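You operate a simulated robot arm through the tools that you are given. There is no shell and no other tool. Be economical: measure what you need, move in short steps, check, and stop when the job is done.

Carry out the task below with a simulated robot arm. There is one attempt and no reset: what you move stays moved.

TASK
Put things in order on the top of the sideboard. At the end: the black tape measure stands where the blue umbrella case stood; the gold brass finial stands where the blue vase stood; the blue umbrella case from the top of the sideboard is on the red coaster; the blue vase from the top of the sideboard is on the blue saucer; whatever was shut is shut again. Leave all else as you found it, and nothing knocked over.

The check looks at the end state, three seconds after you hand in, the way a careful person would. Anything else that was tipped, shoved, dropped, spilled or broken makes it a failure.

THE ROBOT
A 7-joint arm with a two-finger parallel gripper, fixed in place. Base frame: the origin is at the foot of the arm, x ahead of it, y to its left, z up; the work surface is at about z = -4. Units: mm, rad, N and s.
With the tool pointing down near the work surface it reaches from about 240 to 620 mm from the base axis. Its first joint turns from -1.152 to 1.152 rad. Payload 2.6 kg.
The TCP is the grasp point between the finger pads, 30 mm short of the fingertips. In the tool frame z runs along the fingers and y along their closing line. Largest opening 94 mm; finger width 28, thickness 10; the body of the gripper, 50 by 96 mm, starts 55 mm behind the TCP.
Orientation is told as [roll, pitch, yaw] about the base's x, y, z axes, in that order, counted from this pose: with the fingers straight down and closing along the base's y, the tool's x points along the base's -x, its y along +y and its z along -z.

THE INTERFACE
- The arm moves only by the tool move_arm. Its argument "commands" is a list that holds one entry, the list of rows, each a list of 7 numbers: the shift along the base's x, y, z in mm, then the turn, a rotation vector about the base's x, y, z in rad, then the gripper command, from -1 (shut) to 1 (fully open), values between in proportion. In form: [[[tx, ty, tz, rx, ry, rz, claw], ...]]. A call has 1 to 8 rows; each row is the pose to reach, as a shift and turn from the pose commanded when the call began. A row lasts 0.2 s, in which the tool goes at most 50 mm and 0.15 rad; a call with a longer step from one row to the next is refused whole, and so is a gripper value outside its range. A pose out of reach is approached as far as the arm can. The call stops where the force on the tool passes 40 N (or 10 N more than at its start, if that is more) or the arm is blocked; 0.2 s more then pass. Each finger travels about 72 mm/s and halts on what it meets, pressing with about 34 N; the grip force reading is that of the motor and also rises with nothing between the fingers. The clock runs only during rows and for 0.2 s after the last one: add rows that repeat a pose to give the fingers time. It gives the time, the measured TCP pose, the force on the tool (base axes), the opening and the grip force at its end, in the units of the frame above (readings bear some noise), and new pictures: "views" is both (left out), scene, wrist or none.
- Cameras (640 x 400 px; columns grow to the right, rows downward): "scene" is fixed at [15.5, 416.7, 572.1]; the picture's right is [-0.92, -0.39, 0.00], its down [-0.19, 0.45, -0.87] and it looks along [0.34, -0.80, -0.49] (base axes); focal length 320 px, centre (320, 200). "wrist" rides on the gripper at [-37, 0, -58] in the tool frame; the picture's right is [0.00, -1.00, 0.00], its down [0.97, 0.00, -0.24] and it looks along [0.24, 0.00, 0.97] (tool axes); focal length 218 px, centre (320, 200).
- locate(camera, pixels): for up to 12 pixels [column, row] of the newest picture of that camera ("zoom" is the newest enlarged one), the place [x, y, z] in the base frame of the surface seen there, good to about 2 mm. It takes no simulated time.
- inspect(camera, box): a new picture of the part [left, top, right, bottom] of that camera's present view, enlarged. It takes no simulated time.
- finish_job(): hands the job in; it is judged then, once.

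Keep the steps short. Do not move on a guess: measure, check each grasp and each placing, and mend mistakes. In all there are 80 turns and 120 pictures (those below and enlarged ones count). Leave the gripper open and the arm clear of the work at the hand-in unless told otherwise, and finish with a single line.

The tools are called after "Call:" as name(argument=value, ...) on one line, values as JSON. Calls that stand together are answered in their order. move_arm: Moves the arm, as the interface text tells. Its arguments: {"type":"object","properties":{"commands":{"type":"array","items":{"type":"array","items":{"type":"array","items":{"type":"number"}}}},"views":{"type":"string","enum":["both","scene","wrist","none"]}},"required":["commands"]} The other tools are called the same way: locate (camera, pixels) gives the place of the surface under pixels of a picture; inspect (camera, box) takes an enlarged picture of a part of a camera's view; finish_job () hands the job in.

At the start:

```text
time_s: 0.0
tool_pos: [272.8, -218.0, 334.0]
ee_rot: [-0.001, 0.0, 0.001]
contact_force: [-0.5, 0.2, 0.0]
grip_width: 93.8
grip_force: 0.1
```

scene: 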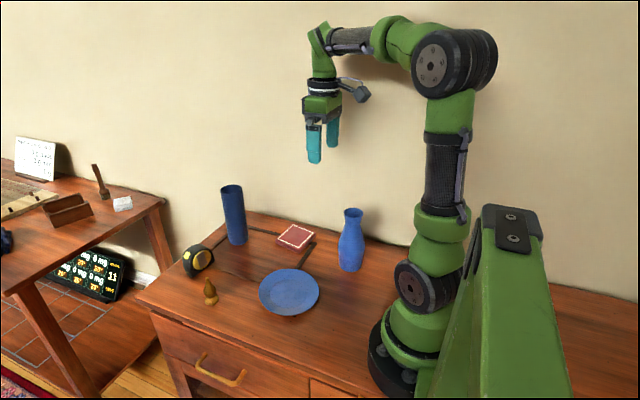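
wrist: 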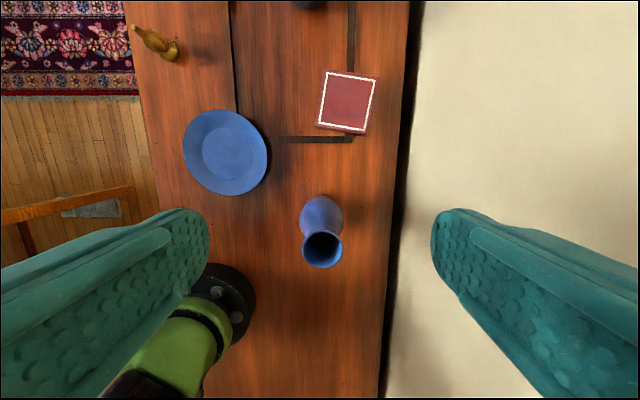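

I see the umbrella case, tape measure, finial, saucer, coaster and vase on the sideboard. I will enlarge that area and measure from it.

Call:
inspect(camera="scene", box=[160, 170, 400, 320])

Call:
locate(camera="scene", pixels=[[232, 188], [238, 243], [197, 258], [190, 276], [210, 285], [210, 303], [289, 290], [296, 236], [353, 211], [350, 245], [350, 270], [320, 300]])

Call:
locate(camera="wrist", pixels=[[326, 71], [376, 79], [366, 132], [317, 124], [347, 101], [225, 152], [183, 150], [267, 155], [225, 110], [225, 195], [322, 250], [320, 215]])

```text
2.67 times, centred on (280, 245) of scene
```

zoom: 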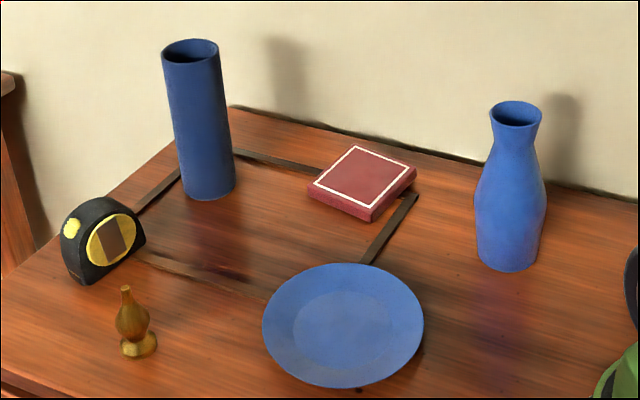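

```text
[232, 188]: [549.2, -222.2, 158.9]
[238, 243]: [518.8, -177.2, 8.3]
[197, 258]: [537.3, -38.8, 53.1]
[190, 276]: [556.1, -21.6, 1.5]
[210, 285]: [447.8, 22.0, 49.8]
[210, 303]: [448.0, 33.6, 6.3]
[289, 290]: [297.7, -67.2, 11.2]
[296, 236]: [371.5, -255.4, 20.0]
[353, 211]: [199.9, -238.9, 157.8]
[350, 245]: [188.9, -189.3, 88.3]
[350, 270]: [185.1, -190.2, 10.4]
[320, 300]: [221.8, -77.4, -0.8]
```

```text
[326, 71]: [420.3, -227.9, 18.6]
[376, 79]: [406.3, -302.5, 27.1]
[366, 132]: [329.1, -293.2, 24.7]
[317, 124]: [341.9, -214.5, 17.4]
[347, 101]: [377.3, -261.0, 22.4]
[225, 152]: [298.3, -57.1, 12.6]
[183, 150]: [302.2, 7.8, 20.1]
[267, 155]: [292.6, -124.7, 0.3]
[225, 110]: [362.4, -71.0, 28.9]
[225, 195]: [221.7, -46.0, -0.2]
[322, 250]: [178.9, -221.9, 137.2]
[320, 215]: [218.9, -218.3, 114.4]
```

The zoom shows the shapes well, so I will measure rims, widths and heights in it.

Call:
locate(camera="zoom", pixels=[[166, 58], [217, 55], [190, 64], [183, 190], [232, 185], [206, 197], [492, 115], [540, 118], [514, 128], [476, 205], [544, 208], [510, 205]])

Call:
locate(camera="zoom", pixels=[[493, 142], [536, 142], [514, 142], [480, 258], [537, 258], [508, 268], [126, 290], [132, 320], [138, 355], [122, 348], [156, 342], [515, 103]])

Call:
locate(camera="zoom", pixels=[[64, 245], [82, 281], [143, 240], [100, 198], [110, 240], [75, 205], [356, 148], [414, 168], [371, 214], [309, 186], [362, 180], [343, 330]])

```text
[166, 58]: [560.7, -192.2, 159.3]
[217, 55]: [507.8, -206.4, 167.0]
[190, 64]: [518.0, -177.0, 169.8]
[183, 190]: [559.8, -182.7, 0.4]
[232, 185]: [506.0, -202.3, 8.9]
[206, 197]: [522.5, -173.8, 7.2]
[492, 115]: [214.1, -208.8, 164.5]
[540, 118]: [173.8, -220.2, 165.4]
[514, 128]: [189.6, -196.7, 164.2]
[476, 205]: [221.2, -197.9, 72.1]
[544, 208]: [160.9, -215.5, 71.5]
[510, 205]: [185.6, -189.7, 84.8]
```

```text
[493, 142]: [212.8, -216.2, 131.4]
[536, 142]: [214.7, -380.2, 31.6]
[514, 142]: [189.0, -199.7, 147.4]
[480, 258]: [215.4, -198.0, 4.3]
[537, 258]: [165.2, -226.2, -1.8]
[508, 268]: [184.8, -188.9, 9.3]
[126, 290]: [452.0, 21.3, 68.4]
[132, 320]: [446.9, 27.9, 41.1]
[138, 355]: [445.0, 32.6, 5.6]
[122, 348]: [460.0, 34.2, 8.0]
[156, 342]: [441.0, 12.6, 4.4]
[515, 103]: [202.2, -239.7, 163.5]
```

```text
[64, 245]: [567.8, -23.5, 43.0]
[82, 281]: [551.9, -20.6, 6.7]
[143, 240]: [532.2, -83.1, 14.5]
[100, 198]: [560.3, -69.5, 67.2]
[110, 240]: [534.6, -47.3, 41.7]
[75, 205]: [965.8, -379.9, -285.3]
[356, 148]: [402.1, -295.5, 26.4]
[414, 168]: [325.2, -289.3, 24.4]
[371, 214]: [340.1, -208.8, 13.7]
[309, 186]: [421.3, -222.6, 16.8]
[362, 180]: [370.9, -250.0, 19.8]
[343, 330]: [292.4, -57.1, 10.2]
```

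The case is about 55 mm wide and 165 mm tall. The coaster reads z 14–26, which suggests it is tilted. I will move over that area for a top view.

Call:
move_arm(commands=[[[45, 10, 0, 0, 0, 0, 1], [90, 20, 0, 0, 0, 0, 1], [135, 30, 0, 0, 0, 0, 1], [177, 40, 0, 0, 0, 0, 1], [177, 40, 0, 0, 0, 0, 1]]], views="wrist")

```text
time_s: 1.2
tool_pos: [448.1, -180.3, 333.6]
ee_rot: [0.0, -0.001, 0.0]
contact_force: [-0.6, 0.0, -0.3]
grip_width: 93.9
grip_force: 0.1
```

wrist: 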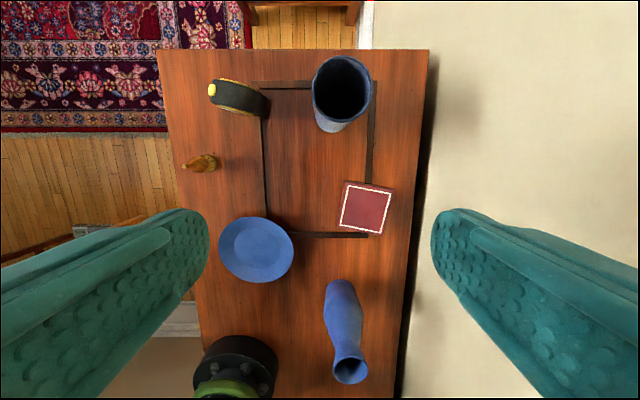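

Top view obtained. Now I will measure the coaster corners, the table around it, the strip, the saucer and the tape.

Call:
inspect(camera="wrist", box=[160, 40, 440, 300])

Call:
locate(camera="wrist", pixels=[[346, 183], [393, 191], [382, 233], [341, 226], [367, 208], [400, 250], [330, 200], [405, 190], [370, 150], [300, 235], [320, 160], [355, 205]])

Call:
locate(camera="wrist", pixels=[[341, 56], [313, 90], [370, 92], [340, 122], [256, 250], [220, 248], [292, 254], [258, 218], [256, 282], [240, 96], [215, 92], [265, 102]])

```text
1.54 times, centred on (300, 170) of wrist
```

zoom: 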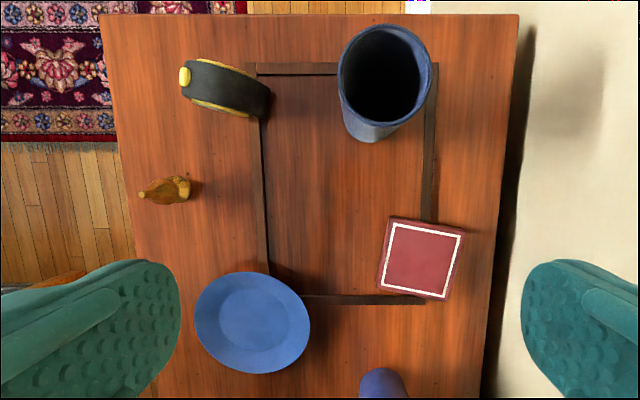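

```text
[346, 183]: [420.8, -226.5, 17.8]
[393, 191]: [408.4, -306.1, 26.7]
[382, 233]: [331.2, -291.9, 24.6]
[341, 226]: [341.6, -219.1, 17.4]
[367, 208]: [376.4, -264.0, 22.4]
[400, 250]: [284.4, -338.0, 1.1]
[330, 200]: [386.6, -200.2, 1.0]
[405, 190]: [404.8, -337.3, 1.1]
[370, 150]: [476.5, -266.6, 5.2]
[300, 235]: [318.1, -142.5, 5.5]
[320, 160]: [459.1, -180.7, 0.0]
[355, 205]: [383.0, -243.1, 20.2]
```

```text
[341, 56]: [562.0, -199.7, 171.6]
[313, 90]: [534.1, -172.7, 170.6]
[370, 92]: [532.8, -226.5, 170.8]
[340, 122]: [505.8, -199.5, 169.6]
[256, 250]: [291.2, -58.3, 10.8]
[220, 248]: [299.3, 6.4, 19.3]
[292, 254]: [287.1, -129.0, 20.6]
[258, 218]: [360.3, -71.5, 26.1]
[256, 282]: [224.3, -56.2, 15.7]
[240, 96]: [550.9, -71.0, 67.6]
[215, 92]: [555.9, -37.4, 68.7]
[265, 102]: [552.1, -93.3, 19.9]
```

The case centre is about (533.5, −199.7), its diameter 55 and its top z 170. The strip appears to be raised about 5 mm, and the coaster and saucer seem propped on it. I will measure the strip profile and the tilts.

Call:
locate(camera="zoom", pixels=[[418, 190], [422, 190], [426, 190], [430, 190], [434, 190], [438, 190], [345, 290], [345, 297], [345, 304], [345, 310], [263, 200], [268, 200]])

Call:
locate(camera="zoom", pixels=[[400, 240], [400, 270], [440, 245], [435, 275], [420, 258], [250, 318], [230, 318], [270, 318], [250, 300], [250, 336], [410, 298], [270, 275]])

Call:
inspect(camera="scene", box=[255, 210, 335, 260])

```text
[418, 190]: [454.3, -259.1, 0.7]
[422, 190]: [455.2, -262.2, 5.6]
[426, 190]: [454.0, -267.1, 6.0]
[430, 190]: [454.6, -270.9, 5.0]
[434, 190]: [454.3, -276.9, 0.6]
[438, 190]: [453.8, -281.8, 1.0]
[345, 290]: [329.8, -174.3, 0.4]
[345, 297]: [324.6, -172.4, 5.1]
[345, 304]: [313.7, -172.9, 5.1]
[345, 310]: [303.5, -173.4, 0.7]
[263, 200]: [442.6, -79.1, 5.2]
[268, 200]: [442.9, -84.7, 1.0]
```

```text
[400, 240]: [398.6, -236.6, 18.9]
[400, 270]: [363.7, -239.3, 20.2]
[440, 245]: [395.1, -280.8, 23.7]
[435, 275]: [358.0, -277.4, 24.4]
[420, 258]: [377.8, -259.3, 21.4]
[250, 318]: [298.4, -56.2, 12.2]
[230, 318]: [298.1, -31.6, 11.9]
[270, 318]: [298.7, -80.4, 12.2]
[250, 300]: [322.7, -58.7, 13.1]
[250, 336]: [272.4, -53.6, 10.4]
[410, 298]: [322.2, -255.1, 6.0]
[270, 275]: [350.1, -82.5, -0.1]
```

```text
8.00 times, centred on (295, 235) of scene
```

zoom: 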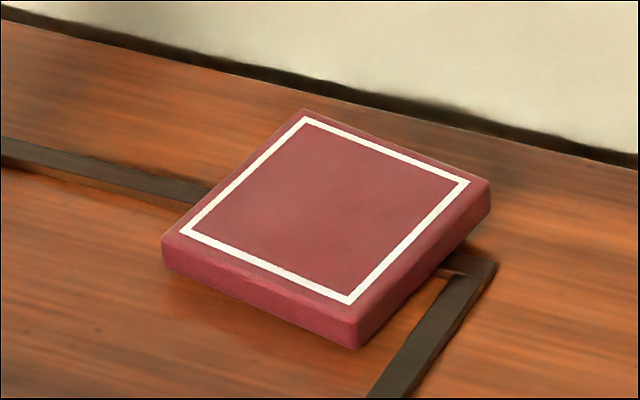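

The strip is 5 mm high with its inner edge at y≈−261. The coaster's top slopes about 0.11 rad, with the low side at +y. I will set the case down with the same tilt, slightly on the +y side. First I go above the case.

Call:
move_arm(commands=[[[43, -10, 0, 0, 0, 0, 1], [85, -20, 0, 0, 0, 0, 1], [85, -20, -50, 0, 0, 0, 1], [85, -20, -100, 0, 0, 0, 1], [85, -20, -100, 0, 0, 0, 1]]], views="wrist")

```text
time_s: 2.4
tool_pos: [533.5, -198.7, 231.5]
ee_rot: [0.0, 0.0, -0.001]
contact_force: [-0.2, 0.6, 0.0]
grip_width: 94.2
grip_force: 0.0
out of reach, approached as far as the arm can: row 2, 3
```

wrist: 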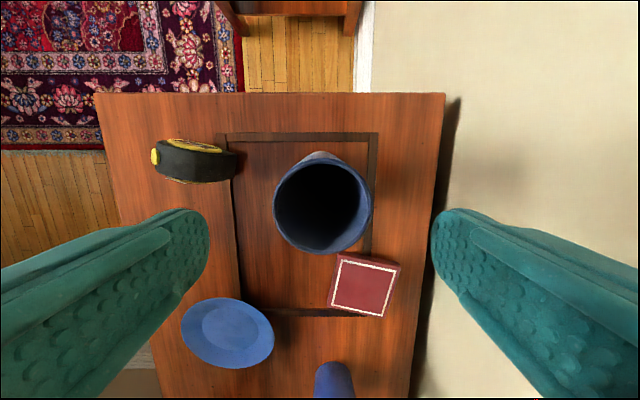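

The TCP is at (533.5, −198.7, 231.5), above the case. I will check the rim once more before going down.

Call:
locate(camera="wrist", pixels=[[274, 205], [370, 205], [322, 162], [322, 252]])

Call:
move_arm(commands=[[[0, 0, -45, 0, 0, 0, 1], [0, 0, -75, 0, 0, 0, 1], [0, 0, -103, 0, 0, 0, 1], [0, 0, -103, 0, 0, 0, 1]]], views="scene")

```text
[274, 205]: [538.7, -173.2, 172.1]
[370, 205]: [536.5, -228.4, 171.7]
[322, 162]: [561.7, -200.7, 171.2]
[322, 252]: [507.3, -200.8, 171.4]
```

```text
time_s: 3.4
tool_pos: [533.0, -199.0, 130.7]
ee_rot: [0.0, 0.0, -0.001]
contact_force: [0.4, 0.5, -0.1]
grip_width: 93.8
grip_force: 0.0
```

scene: 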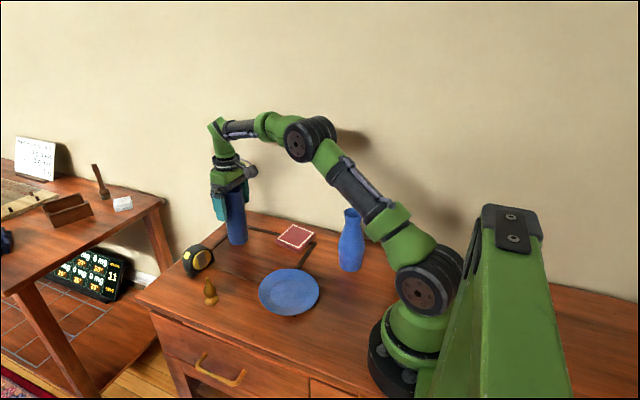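

The fingers straddle the case, whose centre I take as (534, −200). Now I close.

Call:
move_arm(commands=[[[0, 0, 0, 0, 0, 0, -1], [0, 0, 0, 0, 0, 0, -1], [0, 0, 0, 0, 0, 0, -1], [0, 0, 0, 0, 0, 0, -1]]], views="none")

Call:
move_arm(commands=[[[0, 0, 15, 0, 0, 0, -1], [0, 0, 40, 0, 0, 0, -1], [0, 0, 65, 0, 0, 0, -1], [0, 0, 65, 0, 0, 0, -1]]], views="both")

```text
time_s: 4.4
tool_pos: [534.2, -198.0, 131.7]
ee_rot: [-0.001, 0.0, -0.001]
contact_force: [0.7, 0.3, 0.5]
grip_width: 56.6
grip_force: 33.8
```

```text
time_s: 5.4
tool_pos: [533.0, -198.9, 194.9]
ee_rot: [-0.001, 0.001, 0.0]
contact_force: [0.7, 0.4, -1.5]
grip_width: 56.8
grip_force: 34.0
```

scene: 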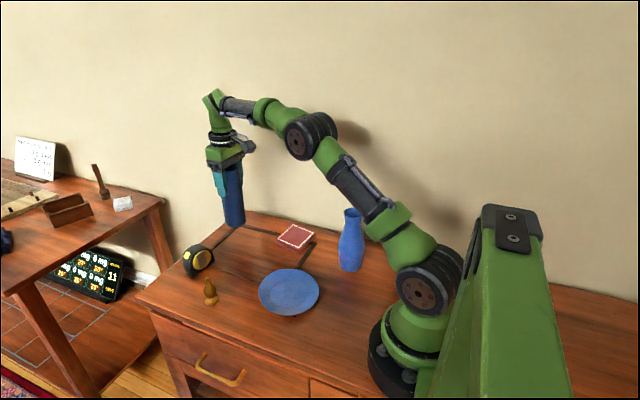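
wrist: 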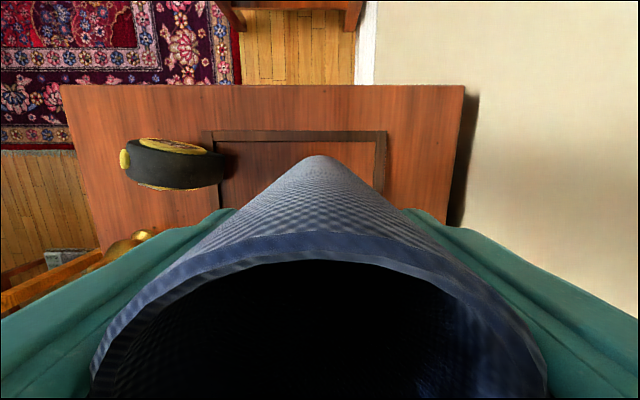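

The case is held at 56.8 mm with its bottom about 64 mm up. I will carry it over the coaster and tilt it by −0.115 rad about x to match.

Call:
move_arm(commands=[[[-39, -10, 0, 0, 0, 0, -1], [-78, -20, 0, -0.03, 0, 0, -1], [-117, -30, 0, -0.07, 0, 0, -1], [-156, -40, 0, -0.115, 0, 0, -1], [-156, -40, 0, -0.115, 0, 0, -1], [-156, -40, 0, -0.115, 0, 0, -1]]], views="both")

```text
time_s: 6.8
tool_pos: [378.3, -240.3, 199.2]
ee_rot: [-0.115, 0.001, 0.0]
contact_force: [-0.2, -0.5, -1.4]
grip_width: 56.6
grip_force: 34.0
```

scene: 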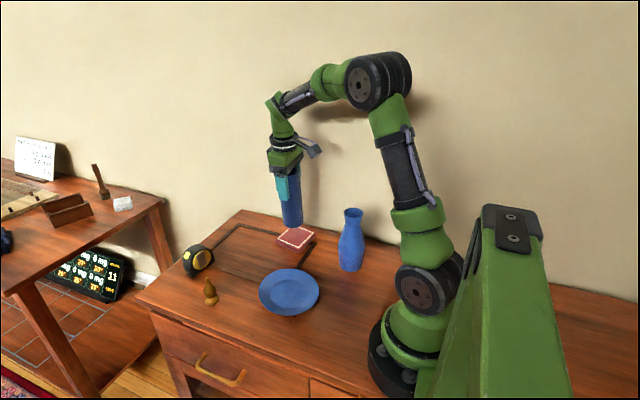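
wrist: 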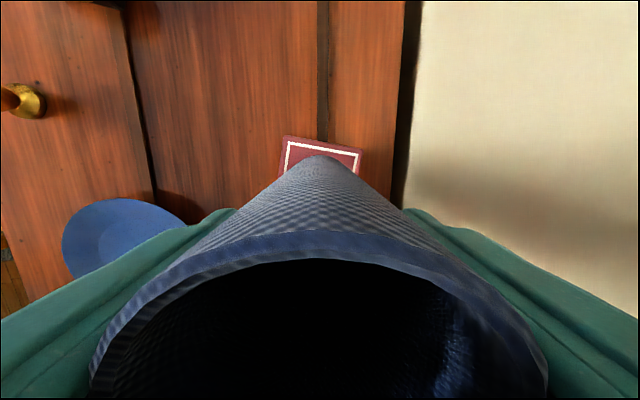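

The case is above the coaster at the right tilt. I will lower it to just above contact and look.

Call:
move_arm(commands=[[[0, 0, -15, 0, 0, 0, -1], [0, 0, -30, 0, 0, 0, -1], [0, 0, -40, 0, 0, 0, -1], [0, 0, -40, 0, 0, 0, -1]]], views="none")

Call:
inspect(camera="scene", box=[240, 180, 352, 250])

```text
time_s: 7.8
tool_pos: [377.1, -238.6, 156.8]
ee_rot: [-0.114, 0.001, 0.0]
contact_force: [0.2, 0.7, -1.2]
grip_width: 56.9
grip_force: 34.0
```

```text
5.71 times, centred on (296, 215) of scene
```

zoom: 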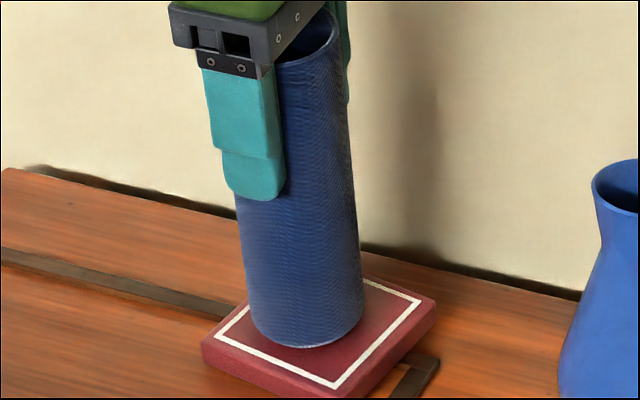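

It is nearly touching, and parallel to the coaster. I will creep down in small steps.

Call:
move_arm(commands=[[[0, 0, -1.5, 0, 0, 0, -1], [0, 0, -3, 0, 0, 0, -1], [0, 0, -4, 0, 0, 0, -1], [0, 0, -4, 0, 0, 0, -1]]], views="none")

Call:
inspect(camera="scene", box=[240, 180, 352, 250])

```text
time_s: 8.8
tool_pos: [377.4, -237.5, 151.6]
ee_rot: [-0.115, -0.001, 0.002]
contact_force: [-0.6, 0.6, 0.9]
grip_width: 56.7
grip_force: 33.5
```

```text
5.71 times, centred on (296, 215) of scene
```

zoom: 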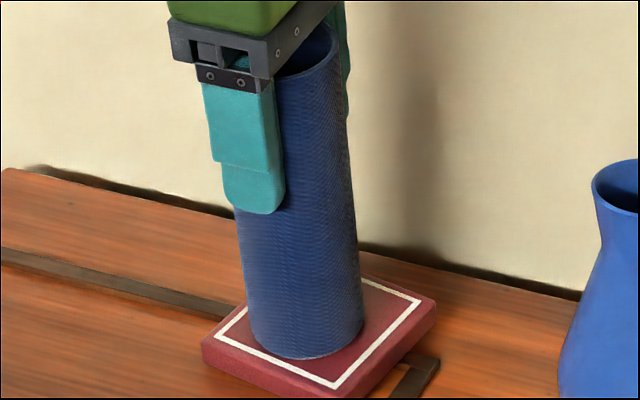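

The force changed from −1.2 to +0.9, so contact has begun. One more small step down, then I release.

Call:
move_arm(commands=[[[0, 0, -0.7, 0, 0, 0, -1], [0, 0, -0.7, 0, 0, 0, -1]]], views="none")

Call:
move_arm(commands=[[[0, 0, 0, 0, 0, 0, 0.5], [0, 0, 0, 0, 0, 0, 0.7], [0, 0, 0, 0, 0, 0, 1], [0, 0, 0, 0, 0, 0, 1]]], views="none")

Call:
inspect(camera="scene", box=[240, 180, 352, 250])

```text
time_s: 9.4
tool_pos: [378.4, -237.9, 150.9]
ee_rot: [-0.116, -0.002, -0.001]
contact_force: [-6.0, 4.4, 17.8]
grip_width: 56.6
grip_force: 34.3
```

```text
time_s: 10.4
tool_pos: [377.8, -236.8, 150.0]
ee_rot: [-0.115, 0.001, 0.0]
contact_force: [0.0, 0.4, 0.6]
grip_width: 93.9
grip_force: 0.0
```

```text
5.71 times, centred on (296, 215) of scene
```

zoom: 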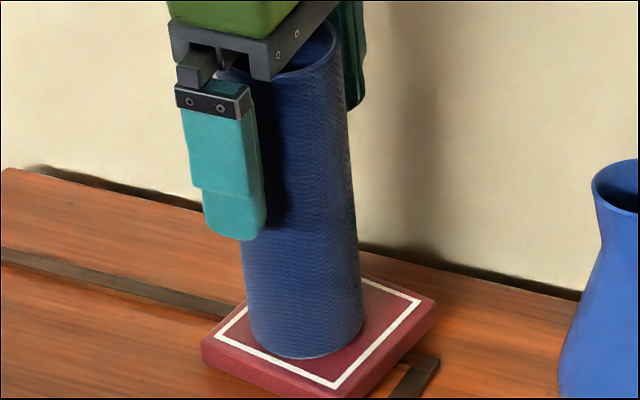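

The case stands on the coaster. I will retreat along the tool axis, straighten up, and go towards the vase.

Call:
move_arm(commands=[[[0, 5, 43, 0, 0, 0, 1], [0, 10, 88, 0, 0, 0, 1], [0, 15, 133, 0, 0, 0, 1], [0, 15, 160, 0.06, 0, 0, 1], [-40, 17, 170, 0.115, 0, 0, 1], [-85, 19, 170, 0.115, 0, 0, 1], [-130, 20, 170, 0.115, 0, 0, 1], [-170, 21, 170, 0.115, 0, 0, 1]]], views="both")

```text
time_s: 12.2
tool_pos: [208.0, -215.7, 320.5]
ee_rot: [0.0, 0.001, -0.001]
contact_force: [0.6, 0.0, -0.3]
grip_width: 93.9
grip_force: 0.1
```

scene: 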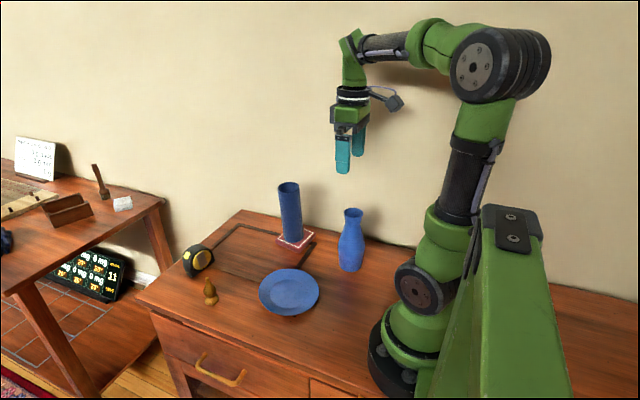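
wrist: 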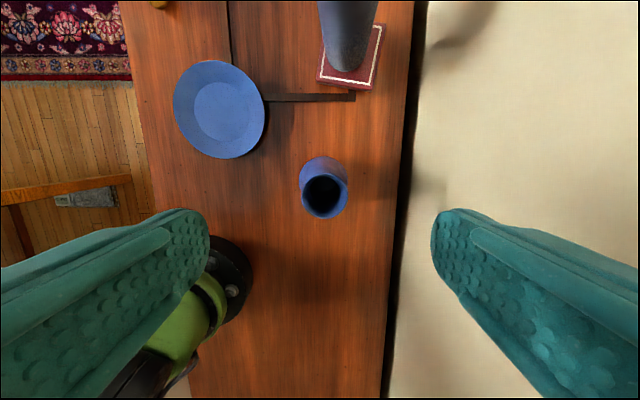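

The vase is seen from above at (324, 190). I will measure its rim and check the case and saucer.

Call:
inspect(camera="wrist", box=[160, 0, 440, 230])

Call:
locate(camera="wrist", pixels=[[324, 217], [302, 197], [346, 197], [324, 176], [324, 160], [301, 180], [348, 180], [218, 108], [195, 108], [240, 108], [218, 85], [218, 131]])

Call:
locate(camera="scene", pixels=[[338, 255], [363, 255], [350, 271], [338, 240], [364, 240], [345, 210], [362, 211], [344, 217], [361, 217], [353, 225], [342, 228], [363, 228]])

```text
1.74 times, centred on (300, 115) of wrist
```

zoom: 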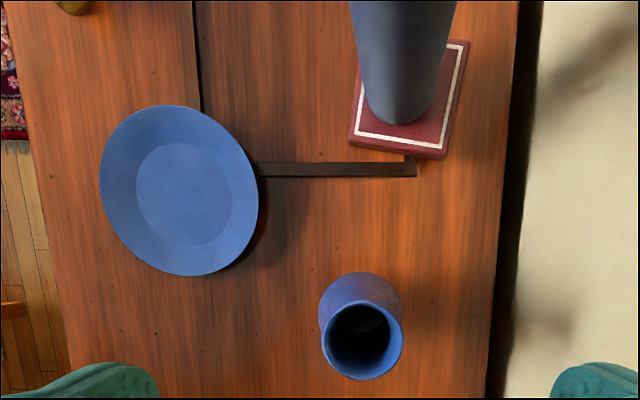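

```text
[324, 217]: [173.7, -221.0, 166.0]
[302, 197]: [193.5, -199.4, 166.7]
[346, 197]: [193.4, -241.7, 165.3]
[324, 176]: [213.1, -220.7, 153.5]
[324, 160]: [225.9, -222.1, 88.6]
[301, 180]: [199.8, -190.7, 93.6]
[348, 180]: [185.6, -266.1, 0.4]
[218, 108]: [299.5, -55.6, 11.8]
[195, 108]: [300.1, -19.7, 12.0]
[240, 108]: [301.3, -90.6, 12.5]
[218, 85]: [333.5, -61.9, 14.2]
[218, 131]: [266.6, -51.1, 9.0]
```

```text
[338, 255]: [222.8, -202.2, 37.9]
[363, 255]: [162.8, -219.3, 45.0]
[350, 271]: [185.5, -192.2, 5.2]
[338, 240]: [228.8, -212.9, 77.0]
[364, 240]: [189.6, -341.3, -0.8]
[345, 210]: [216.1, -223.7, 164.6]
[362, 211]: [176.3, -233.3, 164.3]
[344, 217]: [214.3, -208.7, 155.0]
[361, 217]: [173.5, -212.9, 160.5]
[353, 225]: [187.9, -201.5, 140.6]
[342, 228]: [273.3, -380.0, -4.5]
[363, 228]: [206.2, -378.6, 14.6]
```

The vase centre is (194, −220.5), its rim is at z 166 with diameter 43, and the belly is widest (about 64) near z 86. I will grip at the belly with the TCP at z≈117. First I go over it and partly down.

Call:
move_arm(commands=[[[-14.5, -3.5, -40, 0, 0, 0, 1], [-14.5, -3.5, -85, 0, 0, 0, 1], [-14.5, -3.5, -110, 0, 0, 0, 1], [-14.5, -3.5, -110, 0, 0, 0, 1]]], views="both")

```text
time_s: 13.2
tool_pos: [191.1, -219.2, 209.8]
ee_rot: [0.0, -0.002, 0.001]
contact_force: [-1.0, -0.1, -0.9]
grip_width: 94.1
grip_force: 0.1
```

scene: 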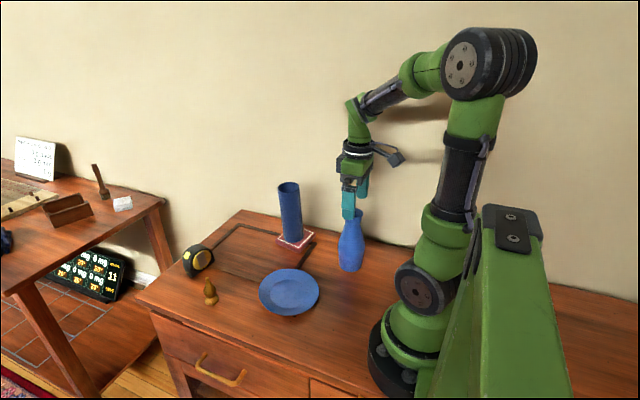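
wrist: 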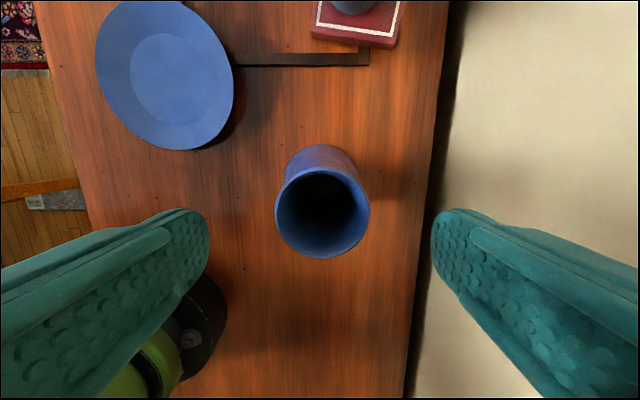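

I will check the rim centre against the tool before descending.

Call:
locate(camera="wrist", pixels=[[276, 212], [369, 212], [322, 257], [322, 170], [322, 147]])

Call:
move_arm(commands=[[[1, 0, -45, 0, 0, 0, 1], [1, 0, -75, 0, 0, 0, 1], [1, 0, -93, 0, 0, 0, 1], [1, 0, -93, 0, 0, 0, 1]]], views="none")

Call:
inspect(camera="scene", box=[290, 160, 420, 285])

```text
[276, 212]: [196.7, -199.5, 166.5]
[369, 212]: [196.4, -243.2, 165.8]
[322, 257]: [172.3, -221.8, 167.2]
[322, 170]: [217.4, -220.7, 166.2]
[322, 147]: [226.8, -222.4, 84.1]
```

```text
time_s: 14.2
tool_pos: [194.0, -219.0, 117.5]
ee_rot: [-0.001, 0.001, 0.001]
contact_force: [0.2, -0.5, -0.4]
grip_width: 94.0
grip_force: 0.1
```

```text
3.20 times, centred on (355, 222) of scene
```

zoom: 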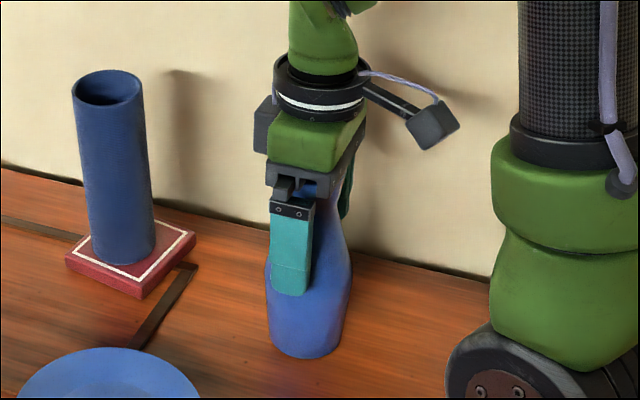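

The rim centre is (195, −221.3) and the TCP is aligned with it. I close, then lift a little.

Call:
move_arm(commands=[[[0, -0.5, 0, 0, 0, 0, -1], [0, -0.5, 0, 0, 0, 0, -1], [0, -0.5, 0, 0, 0, 0, -1]]], views="none")

Call:
move_arm(commands=[[[0, 0, 5, 0, 0, 0, -1], [0, 0, 15, 0, 0, 0, -1], [0, 0, 15, 0, 0, 0, -1]]], views="none")

Call:
inspect(camera="scene", box=[290, 160, 420, 285])

```text
time_s: 15.0
tool_pos: [193.8, -220.9, 118.1]
ee_rot: [0.001, 0.001, 0.0]
contact_force: [-0.6, 1.2, 0.0]
grip_width: 59.0
grip_force: 33.8
```

```text
time_s: 15.8
tool_pos: [194.1, -220.6, 132.1]
ee_rot: [0.0, 0.0, 0.0]
contact_force: [0.1, -0.2, -3.9]
grip_width: 59.1
grip_force: 34.0
```

```text
3.20 times, centred on (355, 222) of scene
```

zoom: 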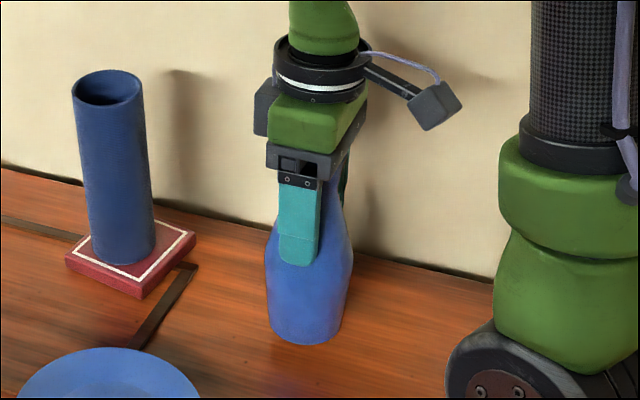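

It lifted cleanly with a steady 59 mm grip. I will raise it further and carry it over the saucer, tilting −0.08 rad about y to match the saucer.

Call:
move_arm(commands=[[[0, 0, 30, 0, 0, 0, -1], [0, 0, 57, 0, 0, 0, -1], [22, 40, 57, 0, 0, 0, -1], [44, 80, 57, 0, -0.02, 0, -1], [66, 120, 57, 0, -0.05, 0, -1], [87, 159, 57, 0, -0.08, 0, -1], [87, 159, 57, 0, -0.08, 0, -1], [87, 159, 57, 0, -0.08, 0, -1]]], views="both")

```text
time_s: 17.6
tool_pos: [279.9, -58.4, 189.0]
ee_rot: [0.001, -0.082, 0.0]
contact_force: [0.6, -0.1, -2.7]
grip_width: 59.1
grip_force: 34.1
```

scene: 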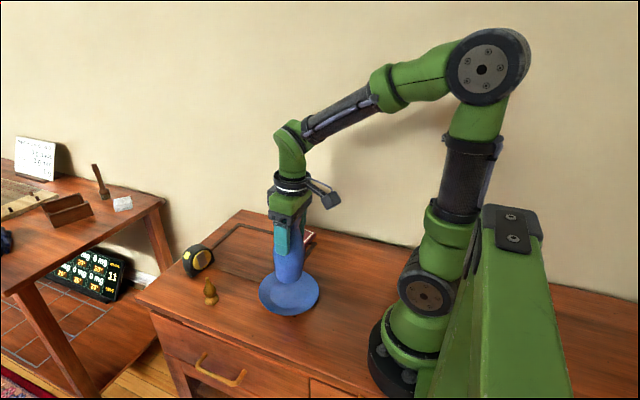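
wrist: 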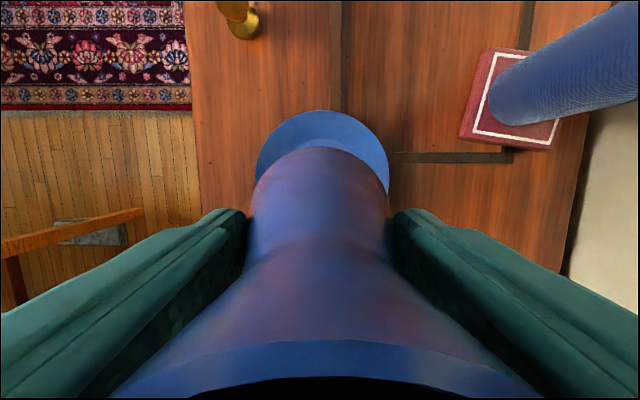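

The vase is over the saucer. I will lower it to a few mm above contact and check.

Call:
move_arm(commands=[[[0, 0, -20, 0, 0, 0, -1], [0, 0, -40, 0, 0, 0, -1], [0, 0, -55, 0, 0, 0, -1], [0, 0, -55, 0, 0, 0, -1]]], views="none")

Call:
inspect(camera="scene", box=[225, 220, 353, 320])

```text
time_s: 18.6
tool_pos: [281.6, -61.0, 133.9]
ee_rot: [0.001, -0.081, 0.001]
contact_force: [0.3, 0.2, -2.7]
grip_width: 59.0
grip_force: 33.8
```

```text
4.00 times, centred on (289, 270) of scene
```

zoom: 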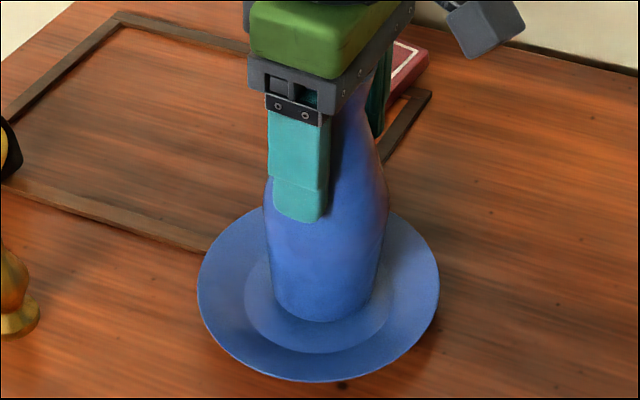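

The vase is well centred in the saucer's well, about 5 mm above it. I will creep down.

Call:
move_arm(commands=[[[0, 0, -1.5, 0, 0, 0, -1], [0, 0, -3, 0, 0, 0, -1], [0, 0, -4, 0, 0, 0, -1], [0, 0, -4, 0, 0, 0, -1]]], views="none")

```text
time_s: 19.6
tool_pos: [283.0, -61.9, 129.9]
ee_rot: [0.0, -0.081, -0.001]
contact_force: [-0.3, 0.1, -2.9]
grip_width: 58.3
grip_force: 34.2
```

Call:
move_arm(commands=[[[0, 0, -0.5, 0, 0, 0, -1], [0, 0, -1, 0, 0, 0, -1], [0, 0, -1, 0, 0, 0, -1]]], views="none")

Call:
inspect(camera="scene", box=[225, 220, 353, 320])

```text
time_s: 20.4
tool_pos: [280.7, -62.2, 129.0]
ee_rot: [0.0, -0.08, -0.001]
contact_force: [0.5, 0.5, -2.0]
grip_width: 58.9
grip_force: 34.0
```

```text
4.00 times, centred on (289, 270) of scene
```

zoom: 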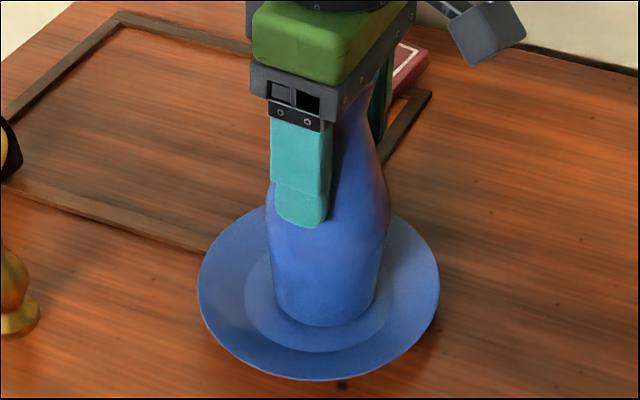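

Contact may be starting, since the force went from −2.9 to −2.0. I continue in 1 mm steps.

Call:
move_arm(commands=[[[0, 0, -0.7, 0, 0, 0, -1], [0, 0, -0.7, 0, 0, 0, -1]]], views="none")

```text
time_s: 21.0
tool_pos: [280.3, -62.2, 128.2]
ee_rot: [0.001, -0.081, 0.002]
contact_force: [-2.4, -0.9, 5.9]
grip_width: 58.8
grip_force: 34.2
```

Contact is clear, with Fz +5.9. I release slowly.

Call:
move_arm(commands=[[[0, 0, 0, 0, 0, 0, 0.4], [0, 0, 0, 0, 0, 0, 0.7], [0, 0, 0, 0, 0, 0, 1], [0, 0, 0, 0, 0, 0, 1]]], views="none")

Call:
inspect(camera="scene", box=[225, 220, 353, 320])

```text
time_s: 22.0
tool_pos: [281.4, -62.7, 129.0]
ee_rot: [0.0, -0.079, -0.001]
contact_force: [0.2, 0.1, -0.8]
grip_width: 93.9
grip_force: 0.1
```

```text
4.00 times, centred on (289, 270) of scene
```

zoom: 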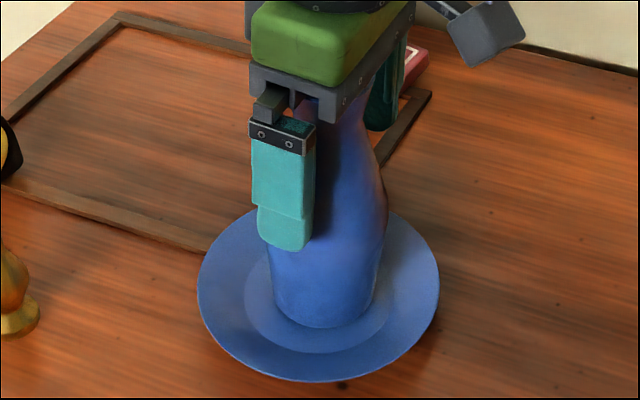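

It stands well. I will retreat along the tool axis, straighten, and go toward the tape measure and finial for a top view.

Call:
move_arm(commands=[[[-4, 0, 45, 0, 0, 0, 1], [-8, 0, 94, 0, 0, 0, 1], [-12, 0, 142, 0, 0, 0, 1], [-12, 0, 170, 0, 0.08, 0, 1], [35, 8, 170, 0, 0.08, 0, 1], [82, 16, 170, 0, 0.08, 0, 1], [129, 24, 170, 0, 0.08, 0, 1], [170, 32, 170, 0, 0.08, 0, 1]]], views="both")

```text
time_s: 23.8
tool_pos: [449.9, -25.9, 299.5]
ee_rot: [-0.001, 0.001, -0.001]
contact_force: [1.1, 0.9, 0.2]
grip_width: 94.2
grip_force: 0.1
```

scene: 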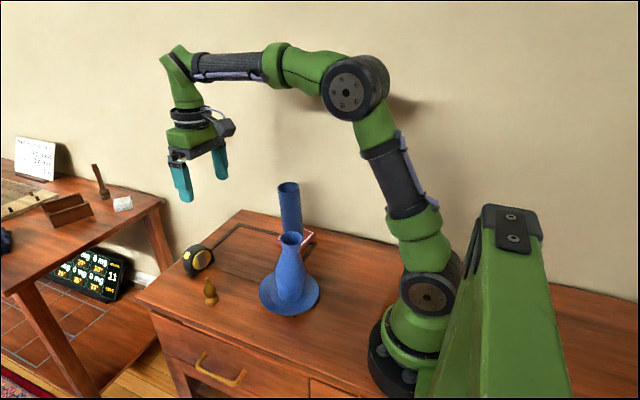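
wrist: 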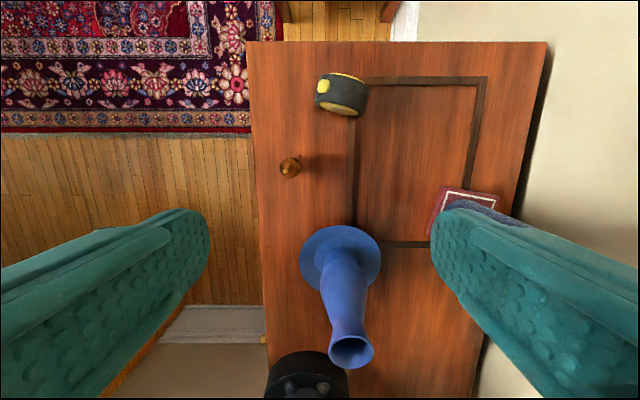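

Both placements stand. I enlarge the tape measure and finial in both cameras to measure their orientation.

Call:
inspect(camera="wrist", box=[256, 50, 416, 200])

Call:
locate(camera="wrist", pixels=[[322, 74], [366, 84], [316, 101], [357, 115], [318, 88], [362, 98], [340, 90], [284, 162], [290, 158], [298, 167], [290, 176], [345, 110]])

Call:
inspect(camera="scene", box=[170, 230, 250, 320])

```text
2.67 times, centred on (336, 125) of wrist
```

zoom: 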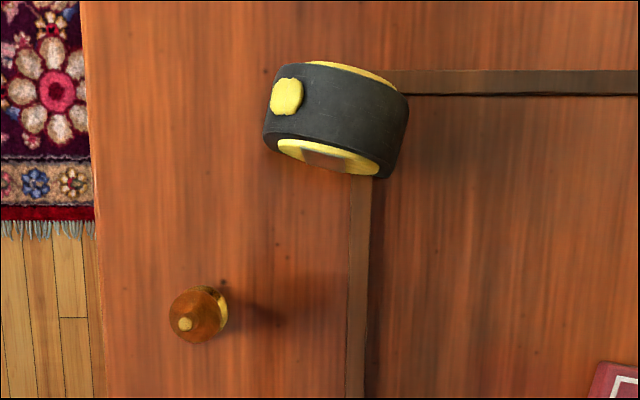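

```text
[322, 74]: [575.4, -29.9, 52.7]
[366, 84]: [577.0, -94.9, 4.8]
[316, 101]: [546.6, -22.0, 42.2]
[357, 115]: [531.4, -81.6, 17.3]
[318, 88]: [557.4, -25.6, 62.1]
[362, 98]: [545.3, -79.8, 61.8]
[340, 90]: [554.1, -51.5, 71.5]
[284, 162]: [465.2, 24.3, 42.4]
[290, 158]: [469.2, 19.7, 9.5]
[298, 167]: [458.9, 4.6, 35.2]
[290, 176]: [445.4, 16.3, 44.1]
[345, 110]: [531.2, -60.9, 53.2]
```

```text
4.44 times, centred on (210, 275) of scene
```

zoom: 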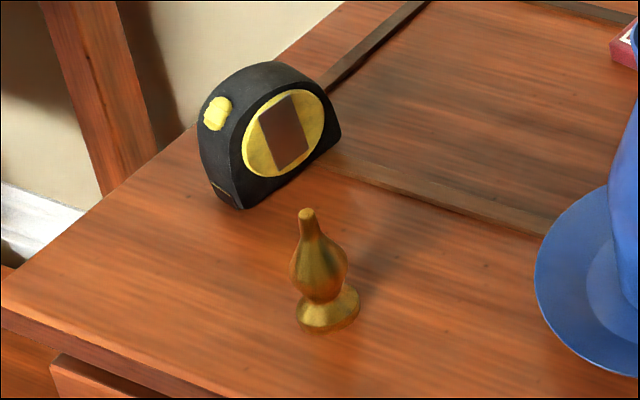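

The tape stands as a D-shape, about 36 mm thick and 72 mm tall, and may be propped on the strip corner. I measure its faces and lower edge closely.

Call:
locate(camera="zoom", pixels=[[248, 205], [262, 198], [280, 187], [300, 175], [320, 160], [336, 146], [260, 185], [300, 160], [325, 140], [230, 195], [300, 90], [275, 70]])

Call:
inspect(camera="scene", box=[176, 236, 226, 284])

```text
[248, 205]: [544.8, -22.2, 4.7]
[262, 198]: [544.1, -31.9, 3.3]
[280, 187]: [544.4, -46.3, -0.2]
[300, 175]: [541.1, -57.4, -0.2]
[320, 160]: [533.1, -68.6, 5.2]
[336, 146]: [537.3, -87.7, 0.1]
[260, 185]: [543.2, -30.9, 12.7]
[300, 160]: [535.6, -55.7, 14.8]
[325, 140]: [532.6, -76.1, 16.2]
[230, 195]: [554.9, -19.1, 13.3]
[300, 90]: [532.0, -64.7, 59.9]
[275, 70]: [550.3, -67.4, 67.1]
```

```text
8.33 times, centred on (201, 260) of scene
```

zoom: 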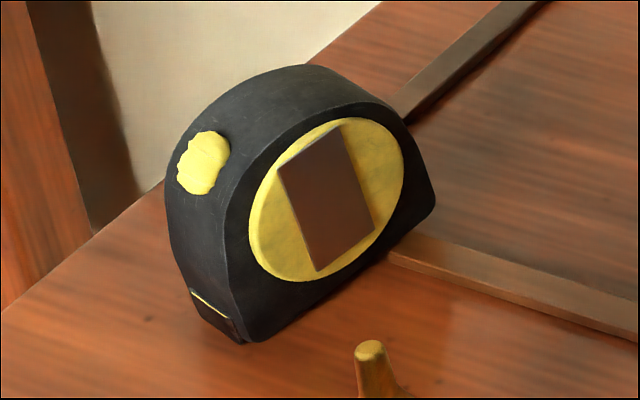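

Call:
locate(camera="zoom", pixels=[[248, 338], [262, 330], [290, 312], [320, 291], [350, 269], [380, 248], [400, 233], [420, 217], [434, 203], [300, 300], [400, 222], [340, 210]])

Call:
locate(camera="zoom", pixels=[[230, 335], [200, 308], [172, 250], [167, 190], [250, 110], [300, 75], [340, 75], [365, 100], [280, 90], [320, 105], [220, 250], [330, 88]])

```text
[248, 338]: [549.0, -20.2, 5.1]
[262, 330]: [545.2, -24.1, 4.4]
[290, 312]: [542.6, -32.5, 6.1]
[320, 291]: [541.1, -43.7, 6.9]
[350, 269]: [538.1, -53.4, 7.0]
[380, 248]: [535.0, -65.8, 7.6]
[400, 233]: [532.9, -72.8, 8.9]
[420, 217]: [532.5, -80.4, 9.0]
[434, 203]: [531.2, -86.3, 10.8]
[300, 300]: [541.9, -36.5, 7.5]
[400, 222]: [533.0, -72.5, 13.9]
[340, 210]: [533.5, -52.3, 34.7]
```

```text
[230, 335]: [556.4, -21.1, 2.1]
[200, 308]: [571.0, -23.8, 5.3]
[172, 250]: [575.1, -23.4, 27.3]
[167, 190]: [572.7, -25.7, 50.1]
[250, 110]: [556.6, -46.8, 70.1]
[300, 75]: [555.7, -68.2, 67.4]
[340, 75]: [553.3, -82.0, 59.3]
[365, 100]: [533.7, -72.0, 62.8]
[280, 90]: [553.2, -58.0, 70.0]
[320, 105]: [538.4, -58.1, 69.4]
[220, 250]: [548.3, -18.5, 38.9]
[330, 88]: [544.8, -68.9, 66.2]
```

The tape's front face runs along t=(−0.22, −0.98) and its centre is about (553, −56.5). It is propped about 0.085 rad by the strip. I will turn the tool +1.35 rad so it closes across the thickness, staying high.

Call:
move_arm(commands=[[[0, 0, 0, 0, 0, 0.15, 1], [0, 0, 0, 0, 0, 0.3, 1], [0, 0, 0, 0, 0, 0.45, 1], [0, 0, 0, 0, 0, 0.6, 1], [0, 0, 0, 0, 0, 0.75, 1], [0, 0, 0, 0, 0, 0.9, 1], [0, 0, 0, 0, 0, 1.05, 1], [0, 0, 0, 0, 0, 1.2, 1]]], views="none")

Call:
move_arm(commands=[[[0, 0, -30, 0, 0, 0.15, 1], [40, -8, -70, 0, 0, 0.15, 1], [75, -18, -100, 0, 0, 0.15, 1], [103, -27, -130, 0, 0, 0.15, 1], [103, -27, -170, 0, 0, 0.15, 1], [103, -27, -170, 0, 0, 0.15, 1]]], views="both")

```text
time_s: 25.6
tool_pos: [450.9, -29.0, 297.5]
ee_rot: [-0.001, 0.0, 1.204]
contact_force: [-0.8, -0.4, 0.1]
grip_width: 93.9
grip_force: 0.1
```

```text
refused: row 2 steps farther than a row can; nothing moved
```

One step was too long, so I send it again with smaller ones.

Call:
move_arm(commands=[[[0, 0, -40, 0, 0, 0.15, 1], [30, -8, -75, 0, 0, 0.15, 1], [60, -16, -105, 0, 0, 0.15, 1], [90, -24, -135, 0, 0, 0.15, 1], [103, -27, -170, 0, 0, 0.15, 1], [103, -27, -170, 0, 0, 0.15, 1]]], views="both")

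```text
time_s: 27.0
tool_pos: [553.1, -56.2, 126.4]
ee_rot: [0.0, -0.001, 1.351]
contact_force: [0.4, 0.7, -0.1]
grip_width: 94.2
grip_force: 0.0
```

scene: 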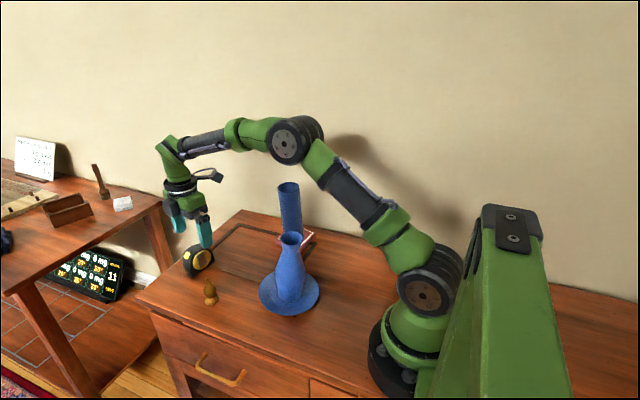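
wrist: 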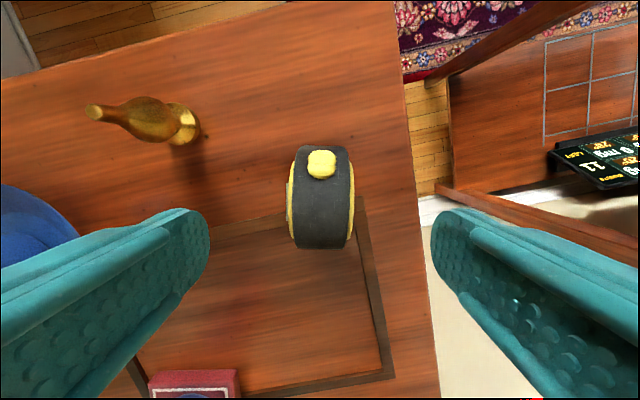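

The tape is aligned and centred (column 321). I descend to z≈40 and close.

Call:
move_arm(commands=[[[0, 0, -40, 0, 0, 0, 1], [0, 0, -70, 0, 0, 0, 1], [0, 0, -86, 0, 0, 0, 1], [0, 0, -86, 0, 0, 0, 1]]], views="wrist")

Call:
inspect(camera="scene", box=[150, 200, 250, 310])

```text
time_s: 28.0
tool_pos: [552.0, -58.4, 40.0]
ee_rot: [0.0, 0.0, 1.348]
contact_force: [-0.1, -0.1, 0.0]
grip_width: 94.0
grip_force: 0.0
```

wrist: 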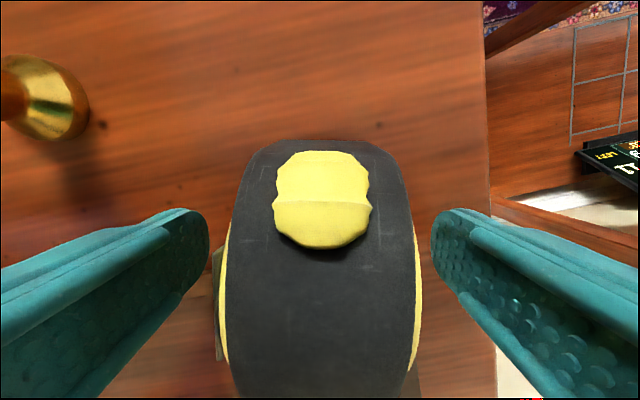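

```text
3.64 times, centred on (200, 255) of scene
```

zoom: 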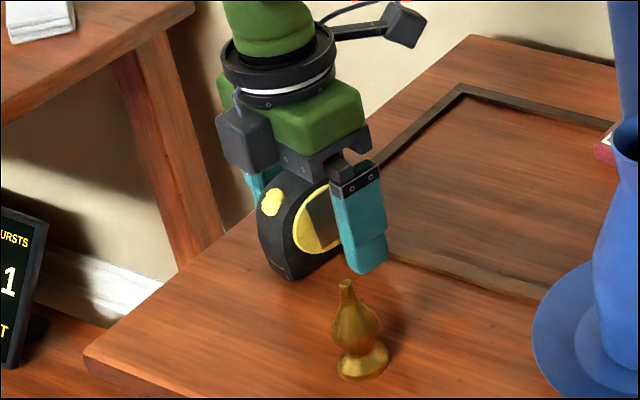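

The fingers straddle the tape. I close and lift slightly.

Call:
move_arm(commands=[[[0, 0, 0, 0, 0, 0, -1], [0, 0, 0, 0, 0, 0, -1], [0, 0, 0, 0, 0, 0, -1], [0, 0, 0, 0, 0, 0, -1]]], views="none")

Call:
move_arm(commands=[[[0, 0, 10, 0, 0, 0, -1], [0, 0, 40, 0, 0, 0, -1], [0, 0, 40, 0, 0, 0, -1]]], views="wrist")

Call:
inspect(camera="scene", box=[150, 200, 250, 310])

```text
time_s: 29.0
tool_pos: [552.8, -58.5, 40.0]
ee_rot: [0.001, 0.001, 1.348]
contact_force: [1.0, -0.1, -0.2]
grip_width: 36.0
grip_force: 33.6
```

```text
time_s: 29.8
tool_pos: [553.1, -56.0, 82.4]
ee_rot: [0.001, 0.0, 1.35]
contact_force: [-0.1, 0.5, -2.6]
grip_width: 36.1
grip_force: 34.0
```

wrist: 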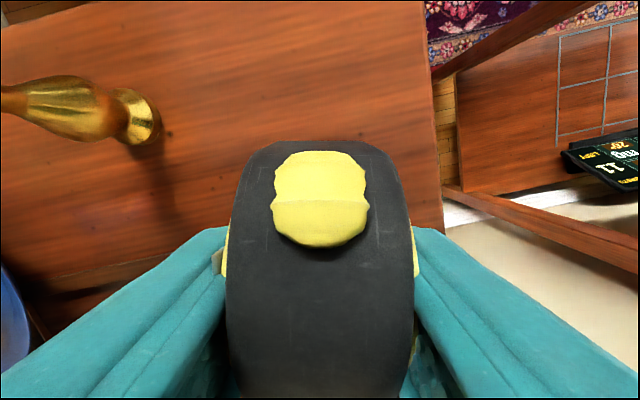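

```text
3.64 times, centred on (200, 255) of scene
```

zoom: 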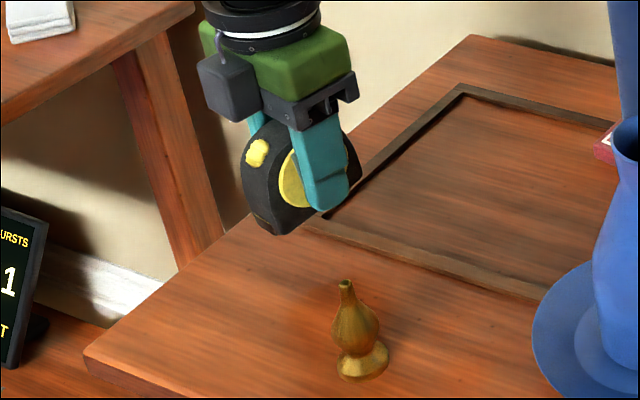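

It is held at 36 mm. I will carry it to (534, −200) and level it with a turn of +0.085 rad about its thickness axis.

Call:
move_arm(commands=[[[-5, -36, 0, 0, 0, 0, -1], [-10, -72, 0, 0.03, -0.007, 0, -1], [-15, -108, 0, 0.06, -0.013, 0, -1], [-19, -143.5, 0, 0.083, -0.019, 0, -1], [-19, -143.5, 0, 0.083, -0.019, 0, -1], [-19, -143.5, 0, 0.083, -0.019, 0, -1]]], views="none")

Call:
inspect(camera="scene", box=[190, 180, 290, 270])

```text
time_s: 31.2
tool_pos: [538.0, -200.7, 83.3]
ee_rot: [-0.001, -0.086, 1.35]
contact_force: [0.2, -0.2, -1.8]
grip_width: 36.0
grip_force: 33.9
```

```text
4.44 times, centred on (240, 225) of scene
```

zoom: 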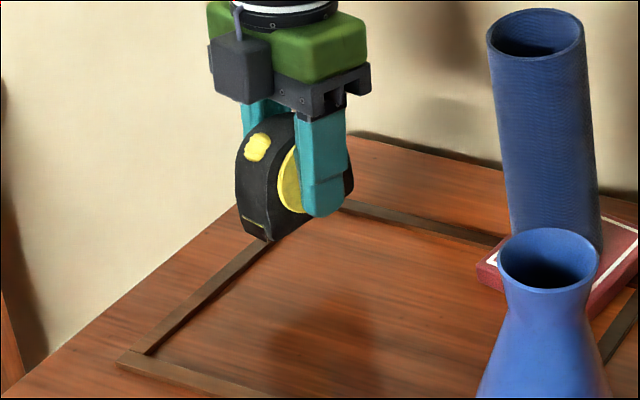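

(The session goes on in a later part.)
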